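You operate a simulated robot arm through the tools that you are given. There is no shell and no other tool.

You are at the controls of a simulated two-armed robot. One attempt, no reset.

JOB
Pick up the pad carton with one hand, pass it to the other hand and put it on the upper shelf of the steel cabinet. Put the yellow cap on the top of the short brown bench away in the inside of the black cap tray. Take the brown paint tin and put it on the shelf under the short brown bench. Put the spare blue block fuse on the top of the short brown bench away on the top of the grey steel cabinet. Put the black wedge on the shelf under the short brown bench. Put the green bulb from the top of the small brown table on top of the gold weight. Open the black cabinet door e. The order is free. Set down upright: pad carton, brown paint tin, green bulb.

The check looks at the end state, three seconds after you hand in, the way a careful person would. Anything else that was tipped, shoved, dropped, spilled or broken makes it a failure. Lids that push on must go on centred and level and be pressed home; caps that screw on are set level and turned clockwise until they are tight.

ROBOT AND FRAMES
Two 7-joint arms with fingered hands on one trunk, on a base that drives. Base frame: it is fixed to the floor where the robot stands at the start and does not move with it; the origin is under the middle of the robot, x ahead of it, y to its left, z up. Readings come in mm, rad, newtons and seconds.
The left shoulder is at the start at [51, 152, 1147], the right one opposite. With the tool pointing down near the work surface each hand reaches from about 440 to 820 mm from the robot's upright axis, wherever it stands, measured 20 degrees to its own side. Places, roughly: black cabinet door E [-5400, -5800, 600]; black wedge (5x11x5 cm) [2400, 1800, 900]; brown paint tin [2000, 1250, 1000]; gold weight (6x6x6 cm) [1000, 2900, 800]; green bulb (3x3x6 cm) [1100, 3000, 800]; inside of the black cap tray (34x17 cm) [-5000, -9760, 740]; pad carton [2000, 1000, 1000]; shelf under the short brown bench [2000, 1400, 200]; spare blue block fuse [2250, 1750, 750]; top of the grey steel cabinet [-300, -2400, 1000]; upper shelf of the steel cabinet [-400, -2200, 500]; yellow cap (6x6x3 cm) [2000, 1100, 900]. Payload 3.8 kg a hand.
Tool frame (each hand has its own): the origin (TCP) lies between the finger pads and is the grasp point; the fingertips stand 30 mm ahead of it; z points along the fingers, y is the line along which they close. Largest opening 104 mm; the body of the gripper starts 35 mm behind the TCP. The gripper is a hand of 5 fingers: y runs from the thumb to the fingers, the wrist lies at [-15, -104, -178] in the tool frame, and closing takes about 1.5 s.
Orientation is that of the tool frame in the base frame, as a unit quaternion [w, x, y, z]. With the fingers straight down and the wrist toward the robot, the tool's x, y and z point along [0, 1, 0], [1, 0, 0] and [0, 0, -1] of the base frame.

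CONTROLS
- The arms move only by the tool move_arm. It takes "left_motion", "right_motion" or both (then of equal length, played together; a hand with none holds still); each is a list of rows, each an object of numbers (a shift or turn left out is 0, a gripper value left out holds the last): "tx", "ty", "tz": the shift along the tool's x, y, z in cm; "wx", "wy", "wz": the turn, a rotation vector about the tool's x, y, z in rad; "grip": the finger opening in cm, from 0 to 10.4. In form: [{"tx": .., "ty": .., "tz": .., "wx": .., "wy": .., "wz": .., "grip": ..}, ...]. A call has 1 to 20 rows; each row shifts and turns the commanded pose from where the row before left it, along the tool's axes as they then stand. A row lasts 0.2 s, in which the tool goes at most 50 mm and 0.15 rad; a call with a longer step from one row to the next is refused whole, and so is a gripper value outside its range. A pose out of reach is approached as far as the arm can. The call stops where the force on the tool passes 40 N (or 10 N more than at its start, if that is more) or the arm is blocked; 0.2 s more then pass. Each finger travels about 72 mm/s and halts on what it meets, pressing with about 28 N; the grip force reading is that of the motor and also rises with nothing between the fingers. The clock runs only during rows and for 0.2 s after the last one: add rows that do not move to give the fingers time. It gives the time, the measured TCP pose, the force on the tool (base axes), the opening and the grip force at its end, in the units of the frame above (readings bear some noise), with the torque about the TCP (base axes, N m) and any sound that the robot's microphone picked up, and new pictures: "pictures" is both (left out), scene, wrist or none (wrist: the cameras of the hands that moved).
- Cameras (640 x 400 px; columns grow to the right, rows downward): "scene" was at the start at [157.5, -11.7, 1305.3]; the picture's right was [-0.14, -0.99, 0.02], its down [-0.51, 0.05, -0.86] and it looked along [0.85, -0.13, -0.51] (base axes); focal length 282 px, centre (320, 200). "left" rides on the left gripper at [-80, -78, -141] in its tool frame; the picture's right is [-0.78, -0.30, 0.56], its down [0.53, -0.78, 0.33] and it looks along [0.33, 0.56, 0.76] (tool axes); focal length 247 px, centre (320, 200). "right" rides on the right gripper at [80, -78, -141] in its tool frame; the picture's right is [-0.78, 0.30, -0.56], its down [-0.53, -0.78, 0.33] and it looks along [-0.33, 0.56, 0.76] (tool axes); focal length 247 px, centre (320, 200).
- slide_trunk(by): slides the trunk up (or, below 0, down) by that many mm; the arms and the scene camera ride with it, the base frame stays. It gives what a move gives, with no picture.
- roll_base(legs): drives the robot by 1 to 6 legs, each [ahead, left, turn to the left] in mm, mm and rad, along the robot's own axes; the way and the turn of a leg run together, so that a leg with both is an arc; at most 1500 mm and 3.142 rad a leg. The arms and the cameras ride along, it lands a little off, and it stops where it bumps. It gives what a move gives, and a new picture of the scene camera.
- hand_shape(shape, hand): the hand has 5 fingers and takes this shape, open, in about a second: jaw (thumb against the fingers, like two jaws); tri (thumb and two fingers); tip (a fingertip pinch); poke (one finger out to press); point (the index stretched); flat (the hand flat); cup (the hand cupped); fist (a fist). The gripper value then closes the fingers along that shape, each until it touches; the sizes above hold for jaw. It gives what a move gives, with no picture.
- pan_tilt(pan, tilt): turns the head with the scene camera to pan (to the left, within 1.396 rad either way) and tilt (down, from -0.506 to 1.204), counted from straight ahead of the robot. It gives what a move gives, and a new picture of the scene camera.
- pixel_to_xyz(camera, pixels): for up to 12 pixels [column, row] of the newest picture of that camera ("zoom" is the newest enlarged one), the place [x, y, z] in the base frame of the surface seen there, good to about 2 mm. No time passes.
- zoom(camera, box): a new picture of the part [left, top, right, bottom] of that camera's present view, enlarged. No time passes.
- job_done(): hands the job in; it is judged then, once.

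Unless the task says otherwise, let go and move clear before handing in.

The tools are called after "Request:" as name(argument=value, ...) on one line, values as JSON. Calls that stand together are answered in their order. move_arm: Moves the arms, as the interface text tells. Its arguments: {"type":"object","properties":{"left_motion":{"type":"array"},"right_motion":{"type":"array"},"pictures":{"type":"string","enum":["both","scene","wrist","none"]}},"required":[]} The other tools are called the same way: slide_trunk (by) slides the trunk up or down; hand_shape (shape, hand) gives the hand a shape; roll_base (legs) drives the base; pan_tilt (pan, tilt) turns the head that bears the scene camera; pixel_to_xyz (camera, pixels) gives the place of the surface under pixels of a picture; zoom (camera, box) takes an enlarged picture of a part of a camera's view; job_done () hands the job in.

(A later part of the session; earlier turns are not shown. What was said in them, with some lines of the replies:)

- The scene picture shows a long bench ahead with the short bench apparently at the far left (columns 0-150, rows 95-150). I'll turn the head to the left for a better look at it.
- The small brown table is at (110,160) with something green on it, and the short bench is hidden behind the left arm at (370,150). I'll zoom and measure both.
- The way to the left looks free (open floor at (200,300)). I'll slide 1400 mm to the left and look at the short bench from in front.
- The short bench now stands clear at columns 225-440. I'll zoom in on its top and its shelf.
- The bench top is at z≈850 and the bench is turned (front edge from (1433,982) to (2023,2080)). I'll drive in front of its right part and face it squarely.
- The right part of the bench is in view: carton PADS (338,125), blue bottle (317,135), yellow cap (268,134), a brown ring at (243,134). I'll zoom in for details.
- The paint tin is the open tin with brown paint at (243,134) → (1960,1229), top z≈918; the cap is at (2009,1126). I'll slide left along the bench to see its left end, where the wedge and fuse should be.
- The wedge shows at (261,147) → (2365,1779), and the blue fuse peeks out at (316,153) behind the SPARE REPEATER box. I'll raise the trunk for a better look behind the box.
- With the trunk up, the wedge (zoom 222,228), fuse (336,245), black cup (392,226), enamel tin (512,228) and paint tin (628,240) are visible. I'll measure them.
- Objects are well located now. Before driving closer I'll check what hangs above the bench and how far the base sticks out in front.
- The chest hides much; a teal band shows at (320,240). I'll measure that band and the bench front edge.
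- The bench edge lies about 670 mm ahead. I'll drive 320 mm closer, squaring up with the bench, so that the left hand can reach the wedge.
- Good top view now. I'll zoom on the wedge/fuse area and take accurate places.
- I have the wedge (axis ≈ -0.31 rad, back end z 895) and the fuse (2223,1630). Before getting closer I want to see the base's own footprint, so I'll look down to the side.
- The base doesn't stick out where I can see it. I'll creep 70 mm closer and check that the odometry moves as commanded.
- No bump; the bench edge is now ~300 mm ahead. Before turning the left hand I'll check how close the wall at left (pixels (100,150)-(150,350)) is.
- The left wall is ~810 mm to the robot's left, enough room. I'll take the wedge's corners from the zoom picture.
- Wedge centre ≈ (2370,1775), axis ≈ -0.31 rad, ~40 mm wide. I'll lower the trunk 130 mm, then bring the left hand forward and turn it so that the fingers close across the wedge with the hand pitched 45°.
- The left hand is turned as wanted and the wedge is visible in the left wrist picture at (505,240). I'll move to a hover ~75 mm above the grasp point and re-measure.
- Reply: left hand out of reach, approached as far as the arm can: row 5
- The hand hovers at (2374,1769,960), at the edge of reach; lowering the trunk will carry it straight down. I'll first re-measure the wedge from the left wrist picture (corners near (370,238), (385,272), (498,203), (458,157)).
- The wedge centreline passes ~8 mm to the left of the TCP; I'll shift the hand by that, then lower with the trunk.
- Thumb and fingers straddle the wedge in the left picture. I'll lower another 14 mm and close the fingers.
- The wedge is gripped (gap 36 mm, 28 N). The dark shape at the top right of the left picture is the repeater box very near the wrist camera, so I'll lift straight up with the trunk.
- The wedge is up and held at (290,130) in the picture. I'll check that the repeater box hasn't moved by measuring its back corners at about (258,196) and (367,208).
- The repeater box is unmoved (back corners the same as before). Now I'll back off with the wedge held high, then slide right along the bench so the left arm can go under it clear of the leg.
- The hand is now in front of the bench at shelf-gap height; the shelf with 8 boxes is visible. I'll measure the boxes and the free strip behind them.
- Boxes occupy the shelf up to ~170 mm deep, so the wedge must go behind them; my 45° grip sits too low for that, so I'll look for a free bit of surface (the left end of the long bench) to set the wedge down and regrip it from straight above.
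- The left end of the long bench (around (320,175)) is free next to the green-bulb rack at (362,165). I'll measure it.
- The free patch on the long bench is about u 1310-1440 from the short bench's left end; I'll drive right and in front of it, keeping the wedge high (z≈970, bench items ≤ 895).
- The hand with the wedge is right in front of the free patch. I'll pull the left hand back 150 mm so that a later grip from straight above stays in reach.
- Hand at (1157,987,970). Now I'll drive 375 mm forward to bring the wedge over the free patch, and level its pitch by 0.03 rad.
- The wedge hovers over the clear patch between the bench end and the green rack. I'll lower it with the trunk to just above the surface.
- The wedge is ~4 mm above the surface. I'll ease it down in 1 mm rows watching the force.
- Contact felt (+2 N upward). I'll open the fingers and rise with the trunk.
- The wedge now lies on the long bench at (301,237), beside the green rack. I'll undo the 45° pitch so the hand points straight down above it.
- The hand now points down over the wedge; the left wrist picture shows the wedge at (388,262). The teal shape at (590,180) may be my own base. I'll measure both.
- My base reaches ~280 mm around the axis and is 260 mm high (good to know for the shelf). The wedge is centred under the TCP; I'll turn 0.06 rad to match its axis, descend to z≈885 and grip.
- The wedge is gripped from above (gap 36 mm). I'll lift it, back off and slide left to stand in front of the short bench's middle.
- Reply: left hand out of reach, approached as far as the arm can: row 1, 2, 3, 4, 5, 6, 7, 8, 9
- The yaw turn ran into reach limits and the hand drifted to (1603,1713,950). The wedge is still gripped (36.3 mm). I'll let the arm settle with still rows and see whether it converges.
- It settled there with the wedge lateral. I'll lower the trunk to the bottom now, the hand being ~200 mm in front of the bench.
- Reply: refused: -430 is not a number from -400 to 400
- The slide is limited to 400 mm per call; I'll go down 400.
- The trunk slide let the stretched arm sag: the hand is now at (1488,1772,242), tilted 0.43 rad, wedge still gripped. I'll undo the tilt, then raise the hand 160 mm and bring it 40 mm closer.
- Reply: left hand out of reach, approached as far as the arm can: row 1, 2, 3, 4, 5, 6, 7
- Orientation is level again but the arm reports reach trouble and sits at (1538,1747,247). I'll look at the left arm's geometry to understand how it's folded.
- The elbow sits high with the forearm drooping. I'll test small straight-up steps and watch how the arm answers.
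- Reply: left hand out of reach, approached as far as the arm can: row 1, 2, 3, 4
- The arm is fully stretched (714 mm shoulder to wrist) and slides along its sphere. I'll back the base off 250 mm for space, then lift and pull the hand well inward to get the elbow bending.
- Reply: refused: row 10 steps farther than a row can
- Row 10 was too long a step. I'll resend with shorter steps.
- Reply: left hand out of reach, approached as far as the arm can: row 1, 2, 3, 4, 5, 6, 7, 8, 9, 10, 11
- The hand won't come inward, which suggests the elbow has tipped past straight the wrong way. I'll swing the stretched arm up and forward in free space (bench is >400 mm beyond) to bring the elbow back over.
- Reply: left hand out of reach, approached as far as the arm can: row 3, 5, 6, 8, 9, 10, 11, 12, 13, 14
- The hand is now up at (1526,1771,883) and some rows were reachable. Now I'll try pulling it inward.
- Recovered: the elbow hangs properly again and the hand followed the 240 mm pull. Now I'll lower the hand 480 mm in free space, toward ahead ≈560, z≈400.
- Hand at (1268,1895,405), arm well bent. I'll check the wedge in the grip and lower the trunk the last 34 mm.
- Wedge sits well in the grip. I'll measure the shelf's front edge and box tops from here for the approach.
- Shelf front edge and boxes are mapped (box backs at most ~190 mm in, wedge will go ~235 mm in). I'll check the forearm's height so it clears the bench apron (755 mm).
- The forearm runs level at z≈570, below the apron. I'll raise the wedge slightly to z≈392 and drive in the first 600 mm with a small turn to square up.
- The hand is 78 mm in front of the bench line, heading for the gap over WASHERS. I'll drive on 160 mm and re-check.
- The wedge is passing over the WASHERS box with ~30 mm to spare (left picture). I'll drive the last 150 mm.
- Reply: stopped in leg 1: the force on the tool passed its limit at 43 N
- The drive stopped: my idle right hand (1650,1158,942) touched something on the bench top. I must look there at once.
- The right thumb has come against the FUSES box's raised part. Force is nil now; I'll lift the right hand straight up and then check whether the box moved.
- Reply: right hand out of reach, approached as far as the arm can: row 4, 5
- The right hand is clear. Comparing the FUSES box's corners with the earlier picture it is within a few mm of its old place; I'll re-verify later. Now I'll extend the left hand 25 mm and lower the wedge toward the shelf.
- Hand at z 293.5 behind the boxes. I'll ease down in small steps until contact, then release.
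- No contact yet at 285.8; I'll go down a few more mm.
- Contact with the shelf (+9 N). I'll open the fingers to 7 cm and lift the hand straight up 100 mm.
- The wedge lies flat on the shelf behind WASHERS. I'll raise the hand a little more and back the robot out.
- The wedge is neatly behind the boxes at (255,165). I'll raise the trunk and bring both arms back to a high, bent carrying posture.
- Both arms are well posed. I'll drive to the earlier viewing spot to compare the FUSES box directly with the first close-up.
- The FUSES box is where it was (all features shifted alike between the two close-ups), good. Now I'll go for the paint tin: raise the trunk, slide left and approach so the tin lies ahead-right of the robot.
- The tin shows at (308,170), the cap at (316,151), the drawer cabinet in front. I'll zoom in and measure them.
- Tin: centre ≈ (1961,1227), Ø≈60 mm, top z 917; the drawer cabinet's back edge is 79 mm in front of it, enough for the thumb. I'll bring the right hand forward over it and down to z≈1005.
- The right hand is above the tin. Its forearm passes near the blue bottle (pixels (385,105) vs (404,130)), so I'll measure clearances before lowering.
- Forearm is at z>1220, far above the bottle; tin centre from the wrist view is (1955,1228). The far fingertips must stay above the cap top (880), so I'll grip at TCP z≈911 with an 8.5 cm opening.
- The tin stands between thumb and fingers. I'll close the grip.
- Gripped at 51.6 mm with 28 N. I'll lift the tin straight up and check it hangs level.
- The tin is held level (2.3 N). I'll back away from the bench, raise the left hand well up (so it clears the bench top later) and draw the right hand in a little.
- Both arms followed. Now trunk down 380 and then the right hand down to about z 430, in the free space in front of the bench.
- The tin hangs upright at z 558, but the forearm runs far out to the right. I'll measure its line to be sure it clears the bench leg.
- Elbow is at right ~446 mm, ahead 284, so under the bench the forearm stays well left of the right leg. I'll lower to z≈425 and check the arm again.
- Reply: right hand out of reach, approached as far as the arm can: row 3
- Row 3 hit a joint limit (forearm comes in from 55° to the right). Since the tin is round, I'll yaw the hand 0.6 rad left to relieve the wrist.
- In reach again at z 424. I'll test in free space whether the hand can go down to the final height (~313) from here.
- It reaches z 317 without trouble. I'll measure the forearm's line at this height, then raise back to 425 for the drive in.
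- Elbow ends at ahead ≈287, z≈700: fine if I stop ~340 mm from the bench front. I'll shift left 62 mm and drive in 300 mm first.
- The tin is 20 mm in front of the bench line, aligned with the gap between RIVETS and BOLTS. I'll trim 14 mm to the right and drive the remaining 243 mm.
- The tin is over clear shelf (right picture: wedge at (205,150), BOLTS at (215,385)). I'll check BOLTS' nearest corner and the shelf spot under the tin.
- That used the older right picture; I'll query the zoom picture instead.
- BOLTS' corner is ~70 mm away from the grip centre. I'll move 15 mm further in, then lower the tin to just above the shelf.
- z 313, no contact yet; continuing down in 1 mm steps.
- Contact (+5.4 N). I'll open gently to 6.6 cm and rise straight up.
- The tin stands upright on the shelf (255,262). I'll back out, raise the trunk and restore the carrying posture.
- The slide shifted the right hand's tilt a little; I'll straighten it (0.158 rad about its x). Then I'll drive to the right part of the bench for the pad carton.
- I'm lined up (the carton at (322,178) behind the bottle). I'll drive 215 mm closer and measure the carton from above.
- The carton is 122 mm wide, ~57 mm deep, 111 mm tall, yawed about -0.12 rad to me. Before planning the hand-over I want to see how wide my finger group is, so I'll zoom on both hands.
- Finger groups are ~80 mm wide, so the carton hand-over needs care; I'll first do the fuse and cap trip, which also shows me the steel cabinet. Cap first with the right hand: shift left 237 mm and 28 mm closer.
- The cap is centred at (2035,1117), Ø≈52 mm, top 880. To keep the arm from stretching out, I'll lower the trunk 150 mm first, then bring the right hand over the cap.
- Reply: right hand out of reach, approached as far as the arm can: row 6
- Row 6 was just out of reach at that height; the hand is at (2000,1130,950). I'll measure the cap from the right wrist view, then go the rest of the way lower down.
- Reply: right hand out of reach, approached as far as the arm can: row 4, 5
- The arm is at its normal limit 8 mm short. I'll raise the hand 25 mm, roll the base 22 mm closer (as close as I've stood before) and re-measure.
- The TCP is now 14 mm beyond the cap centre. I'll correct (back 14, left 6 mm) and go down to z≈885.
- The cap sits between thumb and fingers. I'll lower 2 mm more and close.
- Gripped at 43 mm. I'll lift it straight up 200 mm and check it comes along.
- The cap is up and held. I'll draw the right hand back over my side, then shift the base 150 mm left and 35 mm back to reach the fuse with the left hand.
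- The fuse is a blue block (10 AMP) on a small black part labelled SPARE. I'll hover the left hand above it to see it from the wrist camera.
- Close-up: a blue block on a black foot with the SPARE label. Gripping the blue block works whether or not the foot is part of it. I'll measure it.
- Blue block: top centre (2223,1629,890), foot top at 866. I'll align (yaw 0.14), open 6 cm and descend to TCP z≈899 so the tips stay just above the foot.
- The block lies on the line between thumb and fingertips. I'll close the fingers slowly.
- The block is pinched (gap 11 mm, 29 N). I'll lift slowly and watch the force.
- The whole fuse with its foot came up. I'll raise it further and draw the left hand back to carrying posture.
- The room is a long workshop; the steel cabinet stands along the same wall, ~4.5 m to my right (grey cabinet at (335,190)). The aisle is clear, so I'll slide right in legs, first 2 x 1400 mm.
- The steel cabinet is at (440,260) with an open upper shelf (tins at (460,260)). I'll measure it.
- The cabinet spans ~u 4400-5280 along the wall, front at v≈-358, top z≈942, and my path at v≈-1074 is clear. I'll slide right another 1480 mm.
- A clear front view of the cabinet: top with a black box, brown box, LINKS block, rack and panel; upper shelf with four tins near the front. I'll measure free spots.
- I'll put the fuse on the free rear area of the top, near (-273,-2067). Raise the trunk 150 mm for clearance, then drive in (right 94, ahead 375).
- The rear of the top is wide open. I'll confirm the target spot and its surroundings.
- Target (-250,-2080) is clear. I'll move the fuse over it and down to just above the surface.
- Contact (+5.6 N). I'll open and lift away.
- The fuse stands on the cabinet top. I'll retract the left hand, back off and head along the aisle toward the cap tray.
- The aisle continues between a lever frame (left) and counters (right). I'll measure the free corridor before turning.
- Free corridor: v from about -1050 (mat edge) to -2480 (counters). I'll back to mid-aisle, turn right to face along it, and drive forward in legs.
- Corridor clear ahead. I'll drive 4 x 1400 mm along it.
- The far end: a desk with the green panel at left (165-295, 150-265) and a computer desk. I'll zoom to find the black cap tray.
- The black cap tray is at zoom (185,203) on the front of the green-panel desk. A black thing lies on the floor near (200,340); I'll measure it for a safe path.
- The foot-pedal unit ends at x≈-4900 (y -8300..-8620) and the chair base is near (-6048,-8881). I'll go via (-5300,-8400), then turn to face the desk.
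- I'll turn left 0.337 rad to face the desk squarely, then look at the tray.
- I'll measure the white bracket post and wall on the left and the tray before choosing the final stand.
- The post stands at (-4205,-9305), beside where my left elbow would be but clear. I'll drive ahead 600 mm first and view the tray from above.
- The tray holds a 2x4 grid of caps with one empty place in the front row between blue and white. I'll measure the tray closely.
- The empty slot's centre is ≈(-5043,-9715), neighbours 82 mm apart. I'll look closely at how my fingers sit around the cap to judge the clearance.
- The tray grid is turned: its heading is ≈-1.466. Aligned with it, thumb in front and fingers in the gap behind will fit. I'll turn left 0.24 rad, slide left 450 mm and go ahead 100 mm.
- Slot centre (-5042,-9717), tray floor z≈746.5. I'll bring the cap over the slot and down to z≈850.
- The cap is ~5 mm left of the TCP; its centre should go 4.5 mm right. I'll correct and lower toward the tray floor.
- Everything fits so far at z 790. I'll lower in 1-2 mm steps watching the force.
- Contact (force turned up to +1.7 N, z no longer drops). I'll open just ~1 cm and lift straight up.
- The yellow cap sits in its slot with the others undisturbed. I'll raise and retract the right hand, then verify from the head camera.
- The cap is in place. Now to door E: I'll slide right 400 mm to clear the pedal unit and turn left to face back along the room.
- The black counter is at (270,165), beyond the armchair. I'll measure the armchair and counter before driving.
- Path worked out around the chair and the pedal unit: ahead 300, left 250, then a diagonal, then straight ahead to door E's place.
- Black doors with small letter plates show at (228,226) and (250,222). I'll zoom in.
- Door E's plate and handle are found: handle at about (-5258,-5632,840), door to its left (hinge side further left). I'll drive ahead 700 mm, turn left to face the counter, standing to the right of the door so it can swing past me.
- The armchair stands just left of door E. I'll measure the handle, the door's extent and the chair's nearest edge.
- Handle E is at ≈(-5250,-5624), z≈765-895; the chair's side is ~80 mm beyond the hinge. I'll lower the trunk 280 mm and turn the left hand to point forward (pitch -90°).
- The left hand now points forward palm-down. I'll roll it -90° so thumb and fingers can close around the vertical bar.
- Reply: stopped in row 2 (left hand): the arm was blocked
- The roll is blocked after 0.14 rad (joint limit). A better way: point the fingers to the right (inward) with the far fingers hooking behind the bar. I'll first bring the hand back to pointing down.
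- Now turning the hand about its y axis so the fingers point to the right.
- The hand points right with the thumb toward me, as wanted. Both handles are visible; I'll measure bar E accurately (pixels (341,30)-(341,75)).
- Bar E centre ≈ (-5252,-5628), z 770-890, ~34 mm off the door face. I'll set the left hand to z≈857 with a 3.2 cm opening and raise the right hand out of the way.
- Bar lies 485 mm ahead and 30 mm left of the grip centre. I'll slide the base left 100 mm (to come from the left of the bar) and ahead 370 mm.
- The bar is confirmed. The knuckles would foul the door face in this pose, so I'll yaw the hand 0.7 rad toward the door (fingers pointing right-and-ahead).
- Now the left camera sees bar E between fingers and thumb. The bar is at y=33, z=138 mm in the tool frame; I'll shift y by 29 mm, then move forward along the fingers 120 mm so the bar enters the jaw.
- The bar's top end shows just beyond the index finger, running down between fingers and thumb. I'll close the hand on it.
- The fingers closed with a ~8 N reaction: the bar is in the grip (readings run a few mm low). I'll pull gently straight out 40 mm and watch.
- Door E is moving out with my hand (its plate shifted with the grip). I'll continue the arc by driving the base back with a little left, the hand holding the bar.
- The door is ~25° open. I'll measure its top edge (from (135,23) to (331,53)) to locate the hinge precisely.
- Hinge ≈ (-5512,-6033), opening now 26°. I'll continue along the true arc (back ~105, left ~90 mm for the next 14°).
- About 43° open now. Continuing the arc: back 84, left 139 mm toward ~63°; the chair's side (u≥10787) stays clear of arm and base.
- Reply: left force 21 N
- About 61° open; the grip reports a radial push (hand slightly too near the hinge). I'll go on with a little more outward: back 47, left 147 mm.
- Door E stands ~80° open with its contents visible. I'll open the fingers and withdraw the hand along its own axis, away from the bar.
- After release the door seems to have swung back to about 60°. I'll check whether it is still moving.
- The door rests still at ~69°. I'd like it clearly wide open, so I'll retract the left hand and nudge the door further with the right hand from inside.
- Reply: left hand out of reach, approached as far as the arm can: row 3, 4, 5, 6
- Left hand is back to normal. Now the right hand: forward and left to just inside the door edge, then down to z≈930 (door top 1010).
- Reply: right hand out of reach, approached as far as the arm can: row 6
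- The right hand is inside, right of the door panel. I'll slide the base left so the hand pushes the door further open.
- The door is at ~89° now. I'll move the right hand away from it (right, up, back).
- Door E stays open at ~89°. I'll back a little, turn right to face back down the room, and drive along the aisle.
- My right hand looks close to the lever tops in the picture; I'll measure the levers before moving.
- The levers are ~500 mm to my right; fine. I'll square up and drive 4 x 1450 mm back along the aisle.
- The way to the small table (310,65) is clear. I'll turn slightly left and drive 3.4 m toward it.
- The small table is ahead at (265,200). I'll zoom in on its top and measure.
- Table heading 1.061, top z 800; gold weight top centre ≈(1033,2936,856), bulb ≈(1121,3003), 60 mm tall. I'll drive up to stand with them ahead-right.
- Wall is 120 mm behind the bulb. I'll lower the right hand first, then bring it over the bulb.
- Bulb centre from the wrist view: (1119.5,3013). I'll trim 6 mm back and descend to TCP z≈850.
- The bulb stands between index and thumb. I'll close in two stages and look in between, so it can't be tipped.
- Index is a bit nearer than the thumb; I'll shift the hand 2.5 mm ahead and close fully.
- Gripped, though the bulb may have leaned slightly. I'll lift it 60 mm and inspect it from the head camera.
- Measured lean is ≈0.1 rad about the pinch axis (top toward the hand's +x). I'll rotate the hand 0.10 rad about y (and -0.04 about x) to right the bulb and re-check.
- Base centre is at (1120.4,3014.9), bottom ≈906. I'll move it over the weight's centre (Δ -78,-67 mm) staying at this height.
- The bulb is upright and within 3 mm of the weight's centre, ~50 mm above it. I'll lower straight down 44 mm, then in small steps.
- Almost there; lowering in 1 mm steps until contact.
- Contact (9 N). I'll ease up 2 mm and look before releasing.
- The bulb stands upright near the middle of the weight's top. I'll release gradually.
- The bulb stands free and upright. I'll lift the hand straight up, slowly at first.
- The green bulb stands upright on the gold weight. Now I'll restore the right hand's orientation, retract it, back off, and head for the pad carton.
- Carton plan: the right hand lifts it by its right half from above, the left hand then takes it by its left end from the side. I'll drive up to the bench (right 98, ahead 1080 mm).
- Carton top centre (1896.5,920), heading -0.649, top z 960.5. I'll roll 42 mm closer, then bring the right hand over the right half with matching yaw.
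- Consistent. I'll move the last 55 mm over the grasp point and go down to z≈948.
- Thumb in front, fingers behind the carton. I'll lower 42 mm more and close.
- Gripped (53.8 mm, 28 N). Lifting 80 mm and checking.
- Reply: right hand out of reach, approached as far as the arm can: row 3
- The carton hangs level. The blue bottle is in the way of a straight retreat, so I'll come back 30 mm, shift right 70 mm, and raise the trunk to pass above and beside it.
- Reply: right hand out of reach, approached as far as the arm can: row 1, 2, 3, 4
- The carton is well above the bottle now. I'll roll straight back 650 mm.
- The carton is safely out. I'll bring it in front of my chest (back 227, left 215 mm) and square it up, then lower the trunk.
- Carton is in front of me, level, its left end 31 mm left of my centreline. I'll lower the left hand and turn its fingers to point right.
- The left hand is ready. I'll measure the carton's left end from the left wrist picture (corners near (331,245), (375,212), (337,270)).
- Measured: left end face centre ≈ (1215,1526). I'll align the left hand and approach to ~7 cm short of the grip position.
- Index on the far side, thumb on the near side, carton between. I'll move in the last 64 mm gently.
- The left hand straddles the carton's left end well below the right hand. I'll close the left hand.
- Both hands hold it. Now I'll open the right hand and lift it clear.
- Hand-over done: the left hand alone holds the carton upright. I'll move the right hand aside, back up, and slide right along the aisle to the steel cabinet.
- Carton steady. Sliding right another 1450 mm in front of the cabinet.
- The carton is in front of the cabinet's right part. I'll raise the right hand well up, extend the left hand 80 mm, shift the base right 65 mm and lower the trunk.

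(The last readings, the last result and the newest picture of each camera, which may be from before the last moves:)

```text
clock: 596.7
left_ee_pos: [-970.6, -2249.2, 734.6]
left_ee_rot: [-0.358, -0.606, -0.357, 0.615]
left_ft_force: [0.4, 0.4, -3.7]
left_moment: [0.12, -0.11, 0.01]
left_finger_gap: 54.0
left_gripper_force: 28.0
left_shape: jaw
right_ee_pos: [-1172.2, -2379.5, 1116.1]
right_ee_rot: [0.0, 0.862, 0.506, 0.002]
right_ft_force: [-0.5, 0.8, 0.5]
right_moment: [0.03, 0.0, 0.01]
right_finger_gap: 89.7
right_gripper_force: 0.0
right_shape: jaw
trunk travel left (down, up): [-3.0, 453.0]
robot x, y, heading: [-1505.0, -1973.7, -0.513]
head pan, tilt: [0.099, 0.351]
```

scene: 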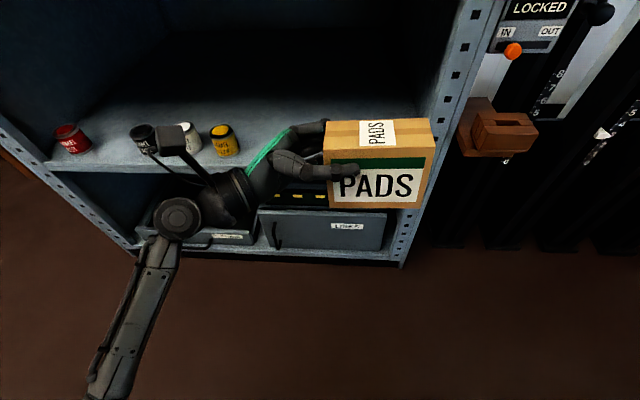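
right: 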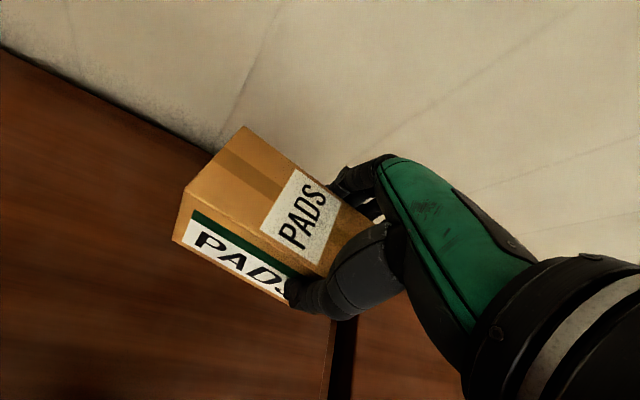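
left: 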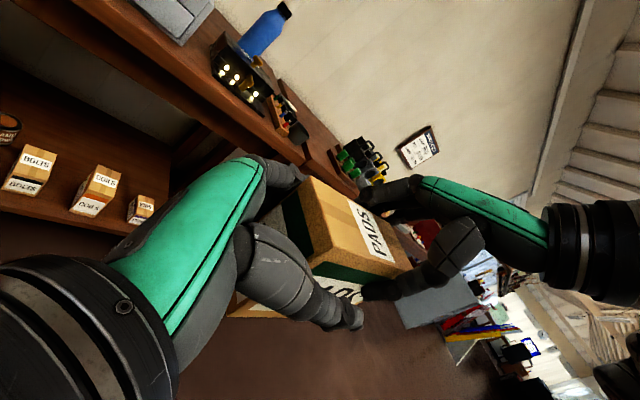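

Request:
pixel_to_xyz(camera="scene", pixels=[[457, 80], [440, 140], [405, 255], [225, 130], [188, 128], [142, 130], [250, 185], [380, 100], [300, 100], [445, 60], [300, 215], [240, 150]])

Request:
zoom(camera="scene", box=[120, 60, 500, 280])

```text
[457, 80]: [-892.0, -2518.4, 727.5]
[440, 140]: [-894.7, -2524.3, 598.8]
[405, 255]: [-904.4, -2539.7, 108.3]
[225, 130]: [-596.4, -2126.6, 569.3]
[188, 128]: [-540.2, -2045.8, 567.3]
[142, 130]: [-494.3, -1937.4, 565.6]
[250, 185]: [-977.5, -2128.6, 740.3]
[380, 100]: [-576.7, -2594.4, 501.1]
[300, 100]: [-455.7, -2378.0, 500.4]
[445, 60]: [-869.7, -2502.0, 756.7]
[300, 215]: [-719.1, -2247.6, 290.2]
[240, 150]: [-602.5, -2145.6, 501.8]
```

```text
1.68 times, centred on (310, 170) of scene
```

zoom: 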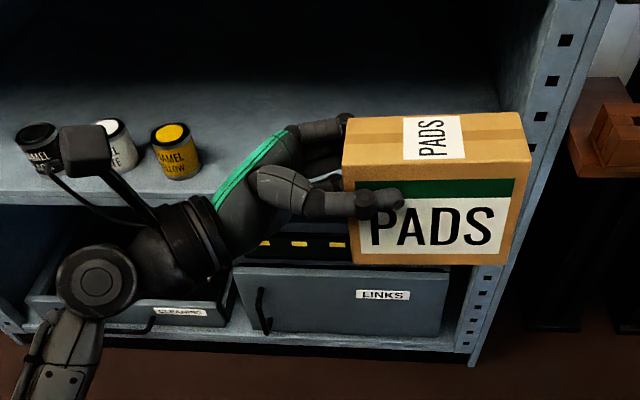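

Request:
pixel_to_xyz(camera="scene", pixels=[[178, 218], [165, 245], [150, 280], [130, 330], [110, 380], [175, 140], [230, 200]])

```text
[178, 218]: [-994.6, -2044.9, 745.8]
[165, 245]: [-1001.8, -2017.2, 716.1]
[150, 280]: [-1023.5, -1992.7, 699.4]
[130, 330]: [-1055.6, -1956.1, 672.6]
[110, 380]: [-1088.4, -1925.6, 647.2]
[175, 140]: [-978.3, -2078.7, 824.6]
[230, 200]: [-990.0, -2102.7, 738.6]
```

The forearm slopes down toward the elbow, so I'll place the carton ~90 mm inside the front edge where the wrist stays outside. First lower the hand to z≈605 here in front.

Request:
move_arm(left_motion=[{"tx": 4.3}, {"tx": 4.3}, {"tx": 4.2}, {}], pictures="scene")

Request:
zoom(camera="scene", box=[60, 60, 500, 360])

```text
clock: 597.7
left_ee_pos: [-970.7, -2247.6, 604.9]
left_ee_rot: [-0.359, -0.606, -0.356, 0.614]
left_ft_force: [-0.5, -0.6, -3.9]
left_moment: [0.17, -0.08, 0.0]
left_finger_gap: 54.1
left_gripper_force: 28.1
left_shape: jaw
right_ee_pos: [-1170.7, -2380.5, 1117.5]
right_ee_rot: [0.001, 0.862, 0.507, 0.001]
right_ft_force: [0.7, 0.2, 0.8]
right_moment: [-0.04, 0.0, -0.03]
right_finger_gap: 89.8
right_gripper_force: 0.1
right_shape: jaw
trunk travel left (down, up): [-3.0, 453.0]
robot x, y, heading: [-1504.5, -1977.1, -0.514]
head pan, tilt: [0.099, 0.351]
```

scene: 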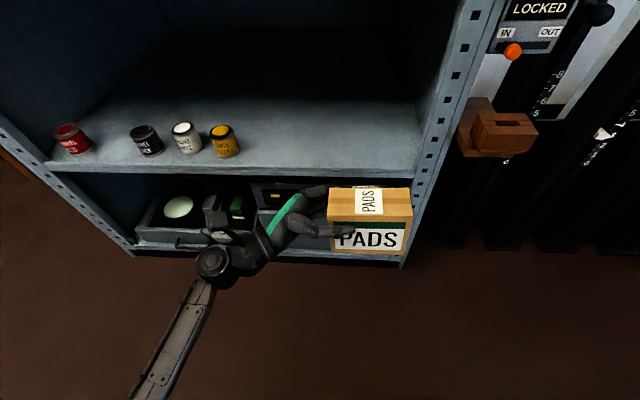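

```text
1.33 times, centred on (280, 210) of scene
```

zoom: 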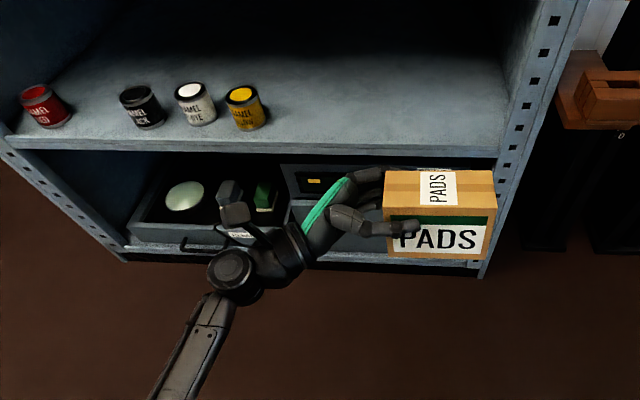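

Request:
pixel_to_xyz(camera="zoom", pixels=[[388, 254], [483, 258], [387, 192], [494, 198], [440, 256], [300, 148], [400, 156], [480, 155], [388, 172], [492, 172]])

```text
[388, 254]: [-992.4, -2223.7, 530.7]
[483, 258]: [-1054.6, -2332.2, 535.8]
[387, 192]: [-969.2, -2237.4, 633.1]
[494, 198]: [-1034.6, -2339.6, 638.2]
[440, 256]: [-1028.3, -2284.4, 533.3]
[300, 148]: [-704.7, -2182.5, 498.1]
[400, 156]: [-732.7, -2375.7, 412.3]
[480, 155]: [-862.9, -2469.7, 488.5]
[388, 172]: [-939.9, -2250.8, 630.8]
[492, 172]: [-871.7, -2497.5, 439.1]
```

Request:
zoom(camera="scene", box=[310, 170, 430, 270])

Request:
pixel_to_xyz(camera="zoom", pixels=[[300, 210], [300, 240], [300, 270], [300, 310], [480, 215], [480, 250], [480, 300], [300, 190], [300, 130], [480, 190], [480, 110], [130, 120]])

```text
4.00 times, centred on (370, 220) of scene
```

zoom: 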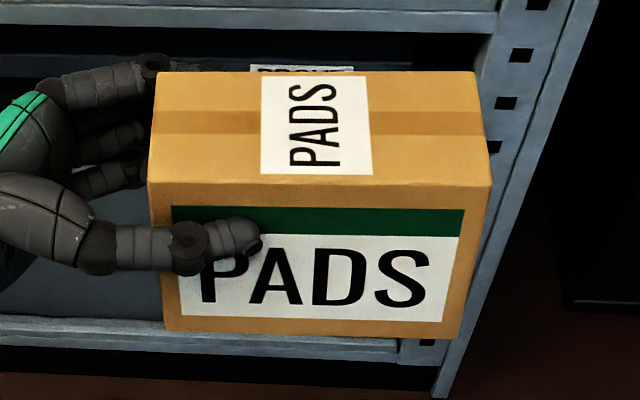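

```text
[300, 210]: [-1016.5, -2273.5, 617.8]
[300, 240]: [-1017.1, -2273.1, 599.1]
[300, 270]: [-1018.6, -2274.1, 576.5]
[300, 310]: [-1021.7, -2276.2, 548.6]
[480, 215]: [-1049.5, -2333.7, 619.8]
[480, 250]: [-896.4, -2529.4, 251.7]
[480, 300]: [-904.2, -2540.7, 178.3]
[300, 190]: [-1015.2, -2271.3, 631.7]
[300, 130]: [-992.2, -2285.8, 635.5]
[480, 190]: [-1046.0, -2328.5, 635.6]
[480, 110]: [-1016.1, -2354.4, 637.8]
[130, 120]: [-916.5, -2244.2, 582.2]
```

The carton is upright within ~0.04 rad (right end 5 mm high). I'll correct that roll and drive forward 150 mm, then check.

Request:
move_arm(left_motion=[{"wy": 0.04}, {}], pictures="none")

Request:
roll_base(legs=[[150, 0, 0]])

Request:
zoom(camera="scene", box=[160, 130, 480, 350])

```text
clock: 598.3
left_ee_pos: [-971.6, -2248.7, 605.7]
left_ee_rot: [0.352, 0.618, 0.363, -0.602]
left_ft_force: [-0.5, 1.1, -4.4]
left_moment: [0.17, -0.07, 0.01]
left_finger_gap: 54.3
left_gripper_force: 27.8
left_shape: jaw
right_ee_pos: [-1170.5, -2379.5, 1116.4]
right_ee_rot: [0.001, 0.862, 0.507, 0.001]
right_ft_force: [-0.5, -0.5, 0.2]
right_moment: [0.01, -0.01, -0.01]
right_finger_gap: 89.9
right_gripper_force: 0.0
right_shape: jaw
trunk travel left (down, up): [-3.0, 453.0]
robot x, y, heading: [-1503.1, -1973.6, -0.515]
head pan, tilt: [0.099, 0.351]
```

```text
clock: 599.7
left_ee_pos: [-837.1, -2324.0, 603.5]
left_ee_rot: [0.35, 0.618, 0.365, -0.602]
left_ft_force: [1.0, -0.6, -3.6]
left_moment: [0.12, -0.1, -0.01]
left_finger_gap: 54.2
left_gripper_force: 27.9
left_shape: jaw
right_ee_pos: [-1038.4, -2454.7, 1115.3]
right_ee_rot: [0.0, 0.863, 0.506, 0.002]
right_ft_force: [-0.2, -0.1, -1.3]
right_moment: [0.05, 0.02, 0.02]
right_finger_gap: 89.9
right_gripper_force: 0.1
right_shape: jaw
trunk travel left (down, up): [-3.0, 453.0]
robot x, y, heading: [-1370.6, -2052.5, -0.512]
head pan, tilt: [0.099, 0.351]
```

scene: 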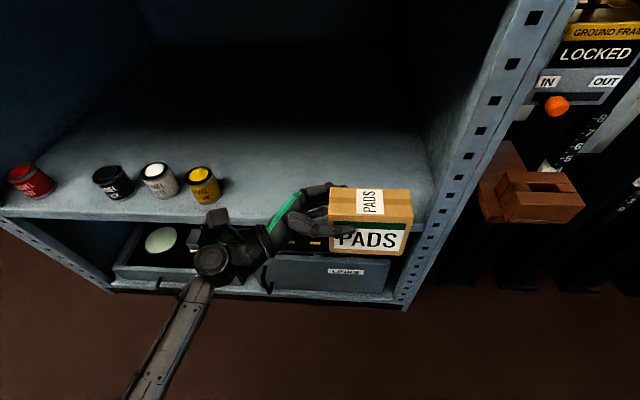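

```text
1.82 times, centred on (320, 240) of scene
```

zoom: 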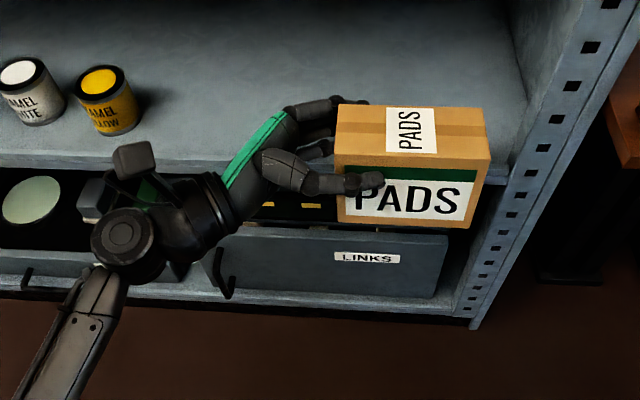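

Bottom is ~30 mm above shelf level and lined up. Driving the remaining 138 mm in.

Request:
roll_base(legs=[[138, 0, 0]])

Request:
zoom(camera="scene", box=[160, 130, 480, 350])

Request:
zoom(camera="left", box=[0, 0, 640, 400])

```text
clock: 601.0
left_ee_pos: [-718.2, -2389.9, 604.4]
left_ee_rot: [0.351, 0.618, 0.364, -0.602]
left_ft_force: [0.4, -0.7, -4.0]
left_moment: [0.15, -0.07, -0.01]
left_finger_gap: 53.9
left_gripper_force: 27.3
left_shape: jaw
right_ee_pos: [-916.5, -2521.9, 1115.4]
right_ee_rot: [0.001, 0.862, 0.507, 0.002]
right_ft_force: [0.7, 0.4, -0.2]
right_moment: [0.04, 0.01, -0.03]
right_finger_gap: 89.7
right_gripper_force: 0.1
right_shape: jaw
trunk travel left (down, up): [-3.0, 453.0]
robot x, y, heading: [-1249.8, -2118.2, -0.516]
head pan, tilt: [0.099, 0.351]
```

scene: 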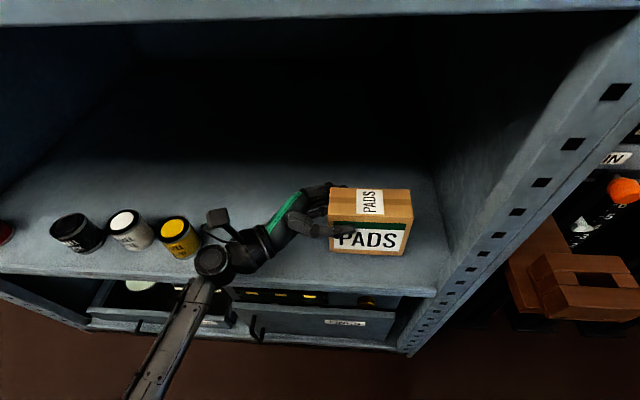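

```text
1.82 times, centred on (320, 240) of scene
```

zoom: 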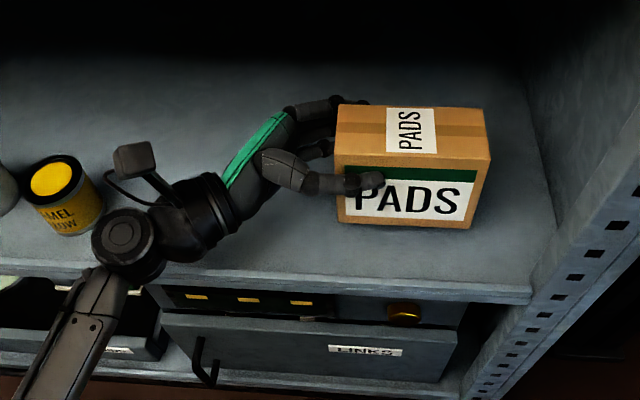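

```text
1.00 times, centred on (320, 200) of left (not enlarged: the box is as wide or as high as the picture)
```

zoom: 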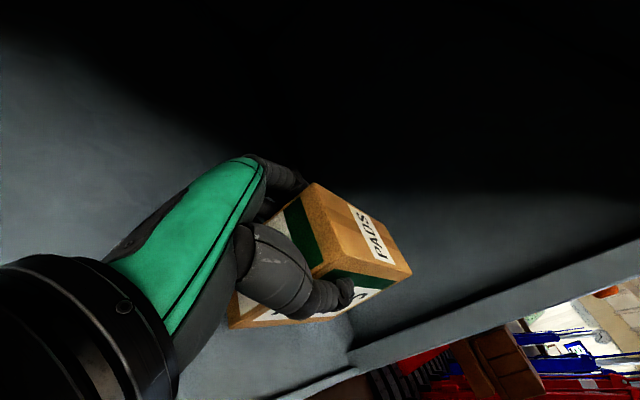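

The carton hangs just over the shelf. I'll check the clearance between my wrist and the yellow tin before lowering.

Request:
pixel_to_xyz(camera="scene", pixels=[[212, 262], [200, 262], [197, 275], [180, 225], [200, 240], [190, 300], [175, 320], [215, 217]])

Request:
zoom(camera="scene", box=[130, 180, 280, 330])

```text
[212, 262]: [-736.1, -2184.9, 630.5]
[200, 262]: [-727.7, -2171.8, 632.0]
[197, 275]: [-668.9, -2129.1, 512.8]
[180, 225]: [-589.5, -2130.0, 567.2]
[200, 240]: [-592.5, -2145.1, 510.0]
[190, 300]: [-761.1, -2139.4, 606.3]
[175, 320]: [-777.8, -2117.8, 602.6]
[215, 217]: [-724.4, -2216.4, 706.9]
```

```text
2.67 times, centred on (205, 255) of scene
```

zoom: 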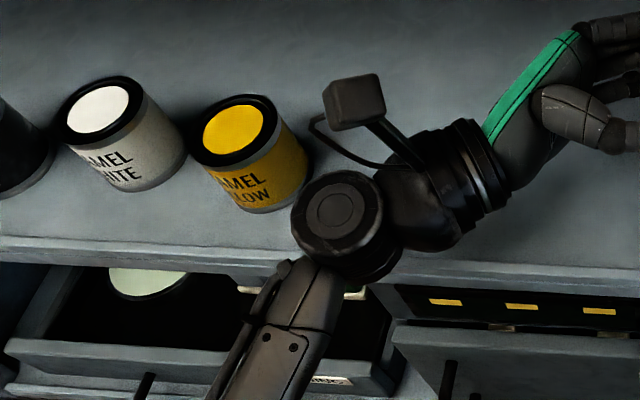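

Wrist is ~85 mm clear of the tin. I'll lower the carton in small steps.

Request:
move_arm(left_motion=[{"tx": 1.0}, {"tx": 0.8}, {"tx": 0.4}, {"tx": 0.2}, {}], pictures="none")

```text
clock: 602.2
left_ee_pos: [-718.7, -2388.2, 583.1]
left_ee_rot: [0.352, 0.618, 0.363, -0.602]
left_ft_force: [-1.2, -1.1, 3.5]
left_moment: [-0.01, -0.23, -0.07]
left_finger_gap: 54.2
left_gripper_force: 28.0
left_shape: jaw
right_ee_pos: [-918.9, -2521.6, 1116.8]
right_ee_rot: [0.001, 0.862, 0.506, 0.002]
right_ft_force: [0.0, 0.1, 0.5]
right_moment: [0.02, 0.0, 0.05]
right_finger_gap: 89.6
right_gripper_force: 0.1
right_shape: jaw
trunk travel left (down, up): [-3.0, 453.0]
robot x, y, heading: [-1252.0, -2116.6, -0.515]
head pan, tilt: [0.099, 0.351]
```

Contact felt (+3.5 N vs -4 N hanging) at z 583. I'll look at the carton's seating before releasing.

Request:
zoom(camera="scene", box=[290, 170, 450, 290])

Request:
pixel_to_xyz(camera="zoom", pixels=[[165, 90], [480, 95], [170, 335], [455, 340], [300, 340], [480, 150], [170, 140], [300, 95], [300, 145]])

```text
3.33 times, centred on (370, 230) of scene
```

zoom: 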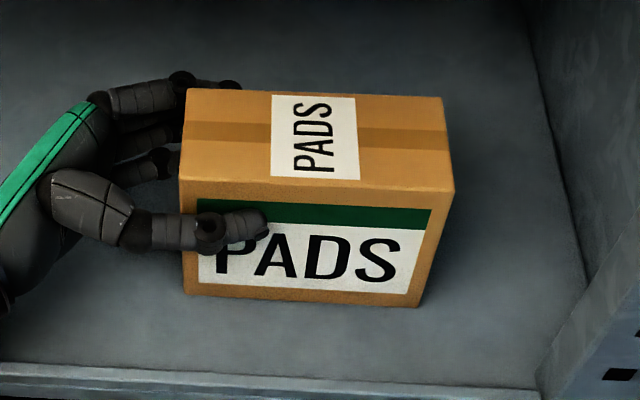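

```text
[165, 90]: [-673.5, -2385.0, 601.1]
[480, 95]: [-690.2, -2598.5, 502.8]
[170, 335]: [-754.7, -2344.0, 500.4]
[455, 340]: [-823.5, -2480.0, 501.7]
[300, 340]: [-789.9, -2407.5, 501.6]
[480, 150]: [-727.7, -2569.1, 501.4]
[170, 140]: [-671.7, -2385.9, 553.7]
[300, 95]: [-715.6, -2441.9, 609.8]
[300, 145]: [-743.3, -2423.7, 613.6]
```

Request:
pixel_to_xyz(camera="zoom", pixels=[[192, 95], [436, 103], [188, 172], [446, 184], [188, 285], [415, 300], [300, 300], [240, 295]])

```text
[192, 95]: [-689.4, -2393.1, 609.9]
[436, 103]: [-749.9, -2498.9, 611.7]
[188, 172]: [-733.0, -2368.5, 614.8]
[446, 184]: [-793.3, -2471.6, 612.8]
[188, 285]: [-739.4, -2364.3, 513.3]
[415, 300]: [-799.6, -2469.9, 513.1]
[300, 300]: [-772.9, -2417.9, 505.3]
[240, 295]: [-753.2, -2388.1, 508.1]
```

The carton's rear bottom edge touches first (front ~3 mm high). I'll level it by 0.05 rad about the finger axis and settle it another millimetre.

Request:
move_arm(left_motion=[{"wz": 0.05}, {"tx": 0.1}, {}], pictures="scene")

Request:
zoom(camera="scene", box=[290, 170, 450, 290])

Request:
pixel_to_xyz(camera="zoom", pixels=[[192, 95], [436, 103], [188, 172], [446, 184], [300, 95], [300, 170]])

```text
clock: 603.0
left_ee_pos: [-718.7, -2388.5, 581.9]
left_ee_rot: [0.367, 0.627, 0.348, -0.593]
left_ft_force: [-3.0, -0.8, 6.3]
left_moment: [-0.07, -0.09, -0.08]
left_finger_gap: 54.2
left_gripper_force: 28.0
left_shape: jaw
right_ee_pos: [-918.4, -2520.9, 1117.5]
right_ee_rot: [0.001, 0.862, 0.507, 0.002]
right_ft_force: [0.3, -0.6, 0.7]
right_moment: [0.0, -0.01, 0.01]
right_finger_gap: 89.9
right_gripper_force: 0.0
right_shape: jaw
trunk travel left (down, up): [-3.0, 453.0]
robot x, y, heading: [-1251.3, -2116.5, -0.513]
head pan, tilt: [0.099, 0.351]
```

scene: 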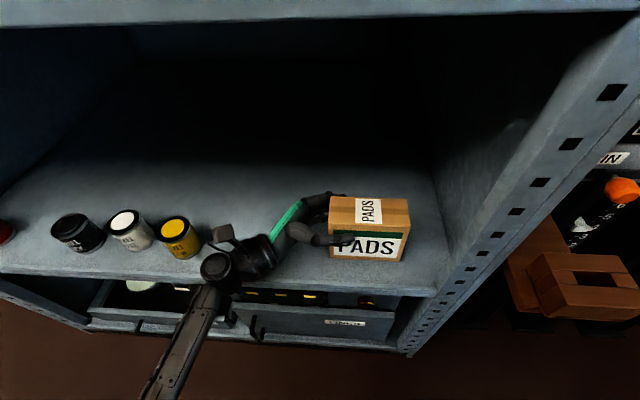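

```text
3.33 times, centred on (370, 230) of scene
```

zoom: 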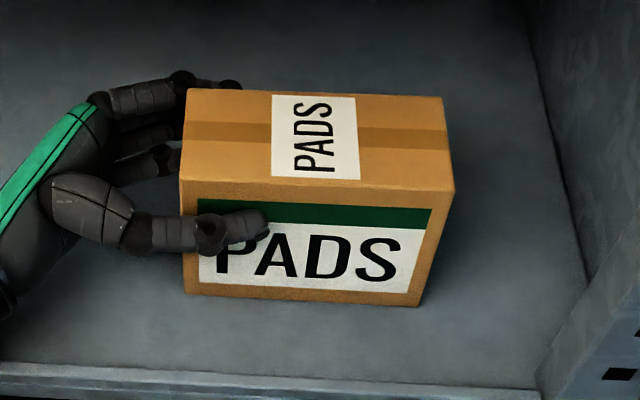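

```text
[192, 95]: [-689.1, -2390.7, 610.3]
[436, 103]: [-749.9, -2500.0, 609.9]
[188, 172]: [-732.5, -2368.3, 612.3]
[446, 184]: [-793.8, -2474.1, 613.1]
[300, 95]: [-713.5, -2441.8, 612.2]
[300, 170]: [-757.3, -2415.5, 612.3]
```

The top is level now (all corners 610-613). I'll open the left hand and raise it straight up off the carton.

Request:
move_arm(left_motion=[{"grip": 6}, {"grip": 7}, {"grip": 8.5}, {}, {}, {}], pictures="scene")

Request:
zoom(camera="scene", box=[290, 170, 450, 290])

```text
clock: 604.4
left_ee_pos: [-718.7, -2389.7, 580.3]
left_ee_rot: [0.366, 0.627, 0.348, -0.593]
left_ft_force: [-0.5, -0.1, -0.4]
left_moment: [0.01, 0.01, -0.02]
left_finger_gap: 85.0
left_gripper_force: 0.1
left_shape: jaw
right_ee_pos: [-918.9, -2522.3, 1116.4]
right_ee_rot: [0.0, 0.862, 0.507, 0.002]
right_ft_force: [0.1, 0.5, -0.2]
right_moment: [0.03, -0.01, 0.02]
right_finger_gap: 89.8
right_gripper_force: 0.1
right_shape: jaw
trunk travel left (down, up): [-3.0, 453.0]
robot x, y, heading: [-1249.8, -2119.0, -0.514]
head pan, tilt: [0.099, 0.351]
```

scene: 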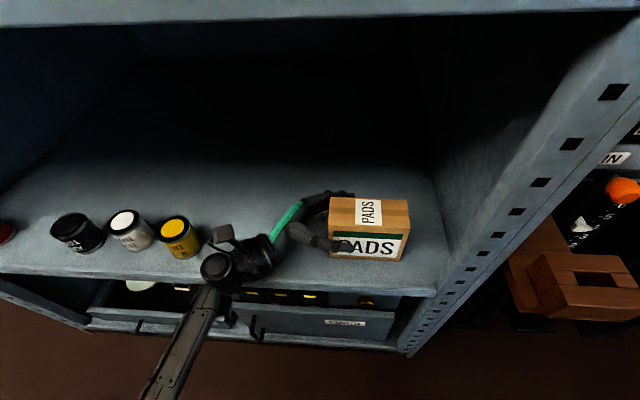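

```text
3.33 times, centred on (370, 230) of scene
```

zoom: 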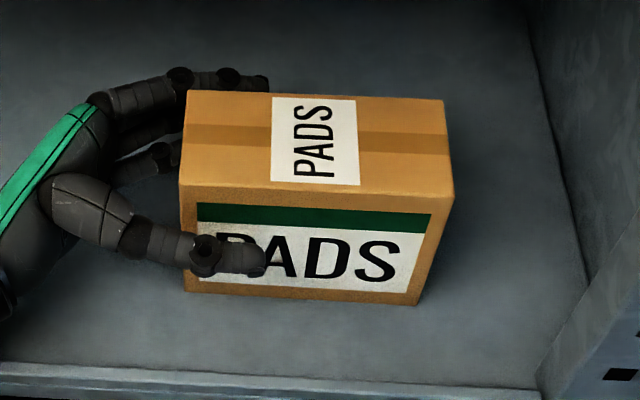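

The carton stands by itself. Raising the hand vertically 110 mm.

Request:
move_arm(left_motion=[{"tx": -1.0, "ty": 0.05, "tz": -0.03}, {"tx": -2.2, "ty": 0.1, "tz": -0.06}, {"tx": -2.6, "ty": 0.12, "tz": -0.07}, {"tx": -2.6, "ty": 0.12, "tz": -0.07}, {"tx": -2.6, "ty": 0.12, "tz": -0.07}, {"tx": -1.5, "ty": 0.07, "tz": -0.04}, {}], pictures="scene")

Request:
zoom(camera="scene", box=[230, 120, 450, 290])

```text
clock: 606.0
left_ee_pos: [-718.5, -2390.0, 705.3]
left_ee_rot: [0.368, 0.626, 0.348, -0.593]
left_ft_force: [-0.2, 0.3, -0.3]
left_moment: [0.01, 0.01, 0.0]
left_finger_gap: 85.0
left_gripper_force: 0.0
left_shape: jaw
right_ee_pos: [-918.0, -2521.9, 1117.0]
right_ee_rot: [0.0, 0.862, 0.506, 0.001]
right_ft_force: [0.5, -0.2, 0.0]
right_moment: [-0.03, 0.01, 0.01]
right_finger_gap: 89.9
right_gripper_force: 0.1
right_shape: jaw
trunk travel left (down, up): [-3.0, 453.0]
robot x, y, heading: [-1250.3, -2116.1, -0.51]
head pan, tilt: [0.099, 0.351]
```

scene: 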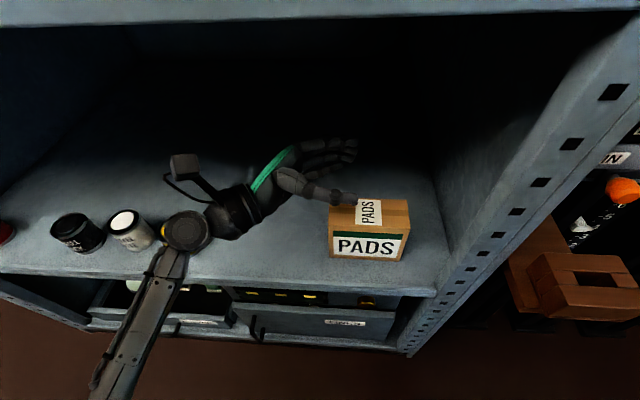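

```text
2.35 times, centred on (340, 205) of scene
```

zoom: 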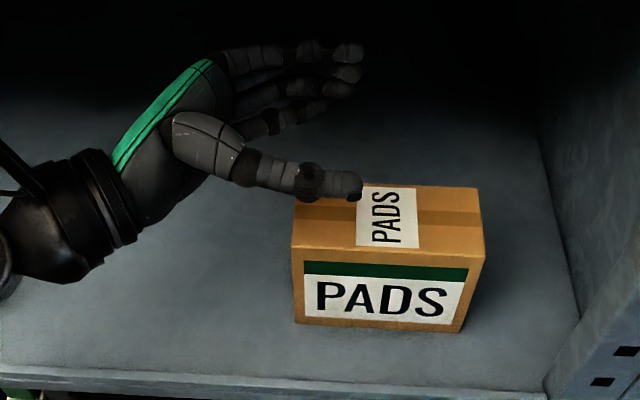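

The hand is clear above the carton (its lowest finger ~40 mm over the top). I'll back the robot straight out.

Request:
roll_base(legs=[[-450, 0, 0]])

Request:
pan_tilt(pan=0.0, tilt=0.2)

Request:
zoom(camera="scene", box=[120, 60, 520, 310])

```text
clock: 608.7
left_ee_pos: [-1108.9, -2166.2, 704.2]
left_ee_rot: [0.37, 0.625, 0.352, -0.591]
left_ft_force: [1.0, 0.1, 1.3]
left_moment: [0.01, 0.0, 0.03]
left_finger_gap: 84.4
left_gripper_force: 0.0
left_shape: jaw
right_ee_pos: [-1307.6, -2300.1, 1116.4]
right_ee_rot: [0.001, 0.859, 0.512, 0.002]
right_ft_force: [0.0, 0.1, -0.1]
right_moment: [-0.01, -0.01, 0.0]
right_finger_gap: 89.6
right_gripper_force: 0.0
right_shape: jaw
trunk travel left (down, up): [-3.0, 453.0]
robot x, y, heading: [-1643.8, -1899.7, -0.505]
head pan, tilt: [0.099, 0.351]
```

scene: 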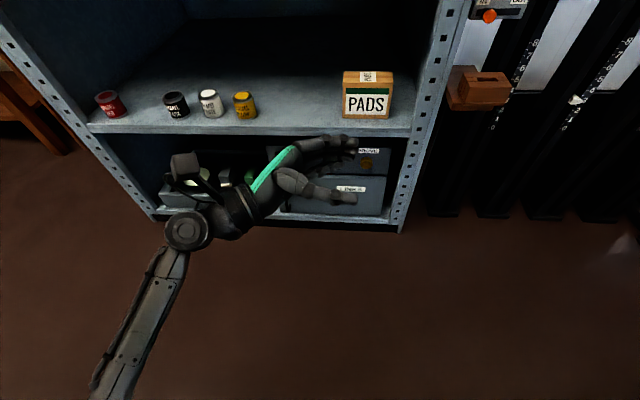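

```text
clock: 609.4
left_ee_pos: [-1107.6, -2167.1, 704.9]
left_ee_rot: [0.37, 0.625, 0.352, -0.591]
left_ft_force: [-0.7, 0.0, -0.5]
left_moment: [0.0, 0.02, -0.03]
left_finger_gap: 84.5
left_gripper_force: 0.1
left_shape: jaw
right_ee_pos: [-1305.6, -2299.7, 1115.5]
right_ee_rot: [0.001, 0.859, 0.512, 0.001]
right_ft_force: [0.0, -0.1, 0.4]
right_moment: [0.0, -0.02, 0.02]
right_finger_gap: 89.8
right_gripper_force: 0.1
right_shape: jaw
trunk travel left (down, up): [-3.0, 453.0]
robot x, y, heading: [-1641.9, -1896.7, -0.498]
head pan, tilt: [0.0, 0.201]
```

scene: 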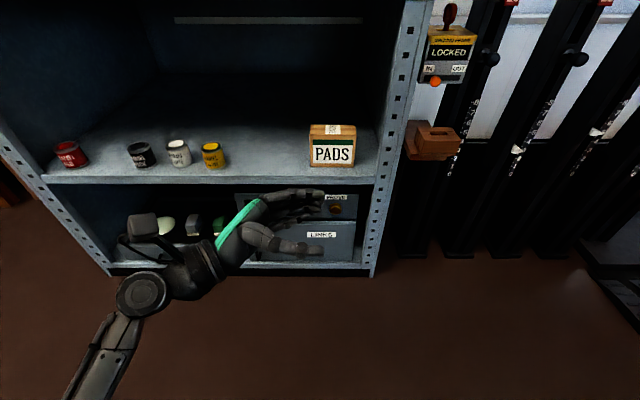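

```text
1.60 times, centred on (320, 185) of scene
```

zoom: 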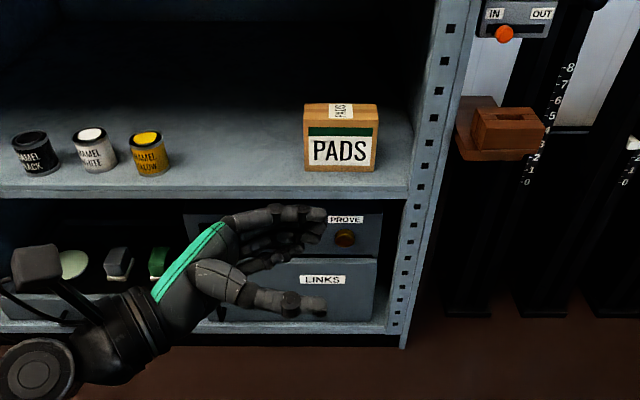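

The carton stands upright on the upper shelf. As a last check I'll raise the trunk and look at the cabinet top (fuse) once more.

Request:
slide_trunk(by=350)

Request:
pan_tilt(pan=0.15, tilt=0.45)

Request:
zoom(camera="scene", box=[60, 60, 460, 310])

```text
clock: 612.8
left_ee_pos: [-1107.6, -2167.6, 1055.2]
left_ee_rot: [0.371, 0.624, 0.353, -0.59]
left_ft_force: [-0.6, -0.1, -0.8]
left_moment: [0.02, 0.01, -0.01]
left_finger_gap: 84.6
left_gripper_force: 0.1
left_shape: jaw
right_ee_pos: [-1306.5, -2300.4, 1465.4]
right_ee_rot: [0.001, 0.859, 0.511, 0.002]
right_ft_force: [-0.1, 0.0, 0.0]
right_moment: [0.01, -0.02, 0.0]
right_finger_gap: 89.6
right_gripper_force: 0.0
right_shape: jaw
trunk travel left (down, up): [-353.0, 103.0]
robot x, y, heading: [-1644.4, -1903.6, -0.499]
head pan, tilt: [0.0, 0.201]
```

```text
clock: 613.6
left_ee_pos: [-1108.4, -2166.7, 1056.0]
left_ee_rot: [0.37, 0.625, 0.352, -0.59]
left_ft_force: [0.8, 0.8, 1.2]
left_moment: [-0.01, 0.02, -0.04]
left_finger_gap: 84.7
left_gripper_force: 0.0
left_shape: jaw
right_ee_pos: [-1306.5, -2301.0, 1466.4]
right_ee_rot: [0.002, 0.859, 0.512, 0.003]
right_ft_force: [0.0, 0.9, 0.3]
right_moment: [-0.03, 0.0, -0.04]
right_finger_gap: 89.7
right_gripper_force: 0.0
right_shape: jaw
trunk travel left (down, up): [-353.0, 103.0]
robot x, y, heading: [-1639.2, -1903.1, -0.502]
head pan, tilt: [0.15, 0.45]
```

scene: 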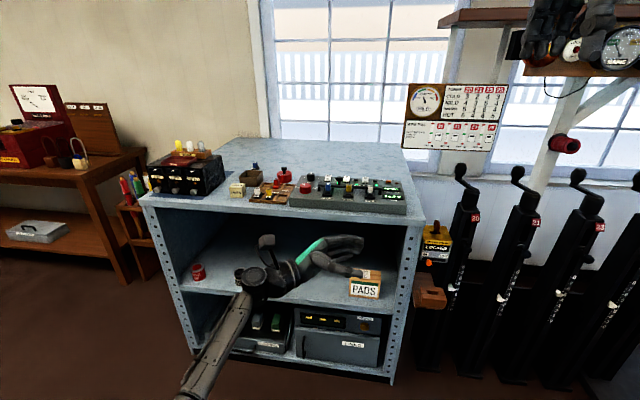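

```text
1.60 times, centred on (260, 185) of scene
```

zoom: 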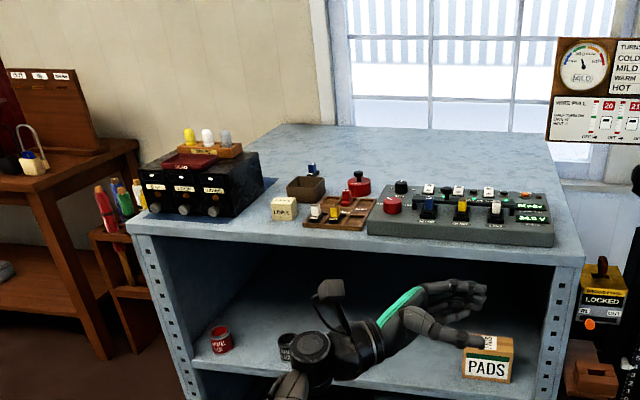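

The fuse stands behind the brown box on the cabinet top and the carton is on the upper shelf. All seven jobs are done, and both hands are empty and clear, so I'm handing in.

Request:
job_done()

```text
The job is handed in.
```

I finished all seven jobs and handed in; the check hasn't returned a result. I saw each item in place when I left it:

- **Pad carton:** picked up with the right hand, passed to the left, and set upright and level on the upper shelf of the steel cabinet.
- **Yellow cap:** in the one empty space of the black cap tray, between the blue and white caps.
- **Brown paint tin:** upright on the shelf under the short bench, behind the row of boxes.
- **Black wedge:** flat on the same shelf, behind the WASHERS box.
- **Blue fuse:** standing on the top of the grey steel cabinet, towards the back. The black foot marked SPARE came up with it.
- **Green bulb:** upright on the gold weight, near the middle.
- **Door E:** open to about 89° and staying there.

Three contacts or detours along the way:

- **FUSES box:** my idle right hand bumped it with about 43 N while I was driving in with the wedge. Before-and-after pictures show it did not move.
- **SPARE REPEATER box:** my left wrist camera came very close to it when I picked up the wedge. The box measured the same afterwards.
- **Long bench:** I set the wedge down there briefly to get a better grip, then took it away again.
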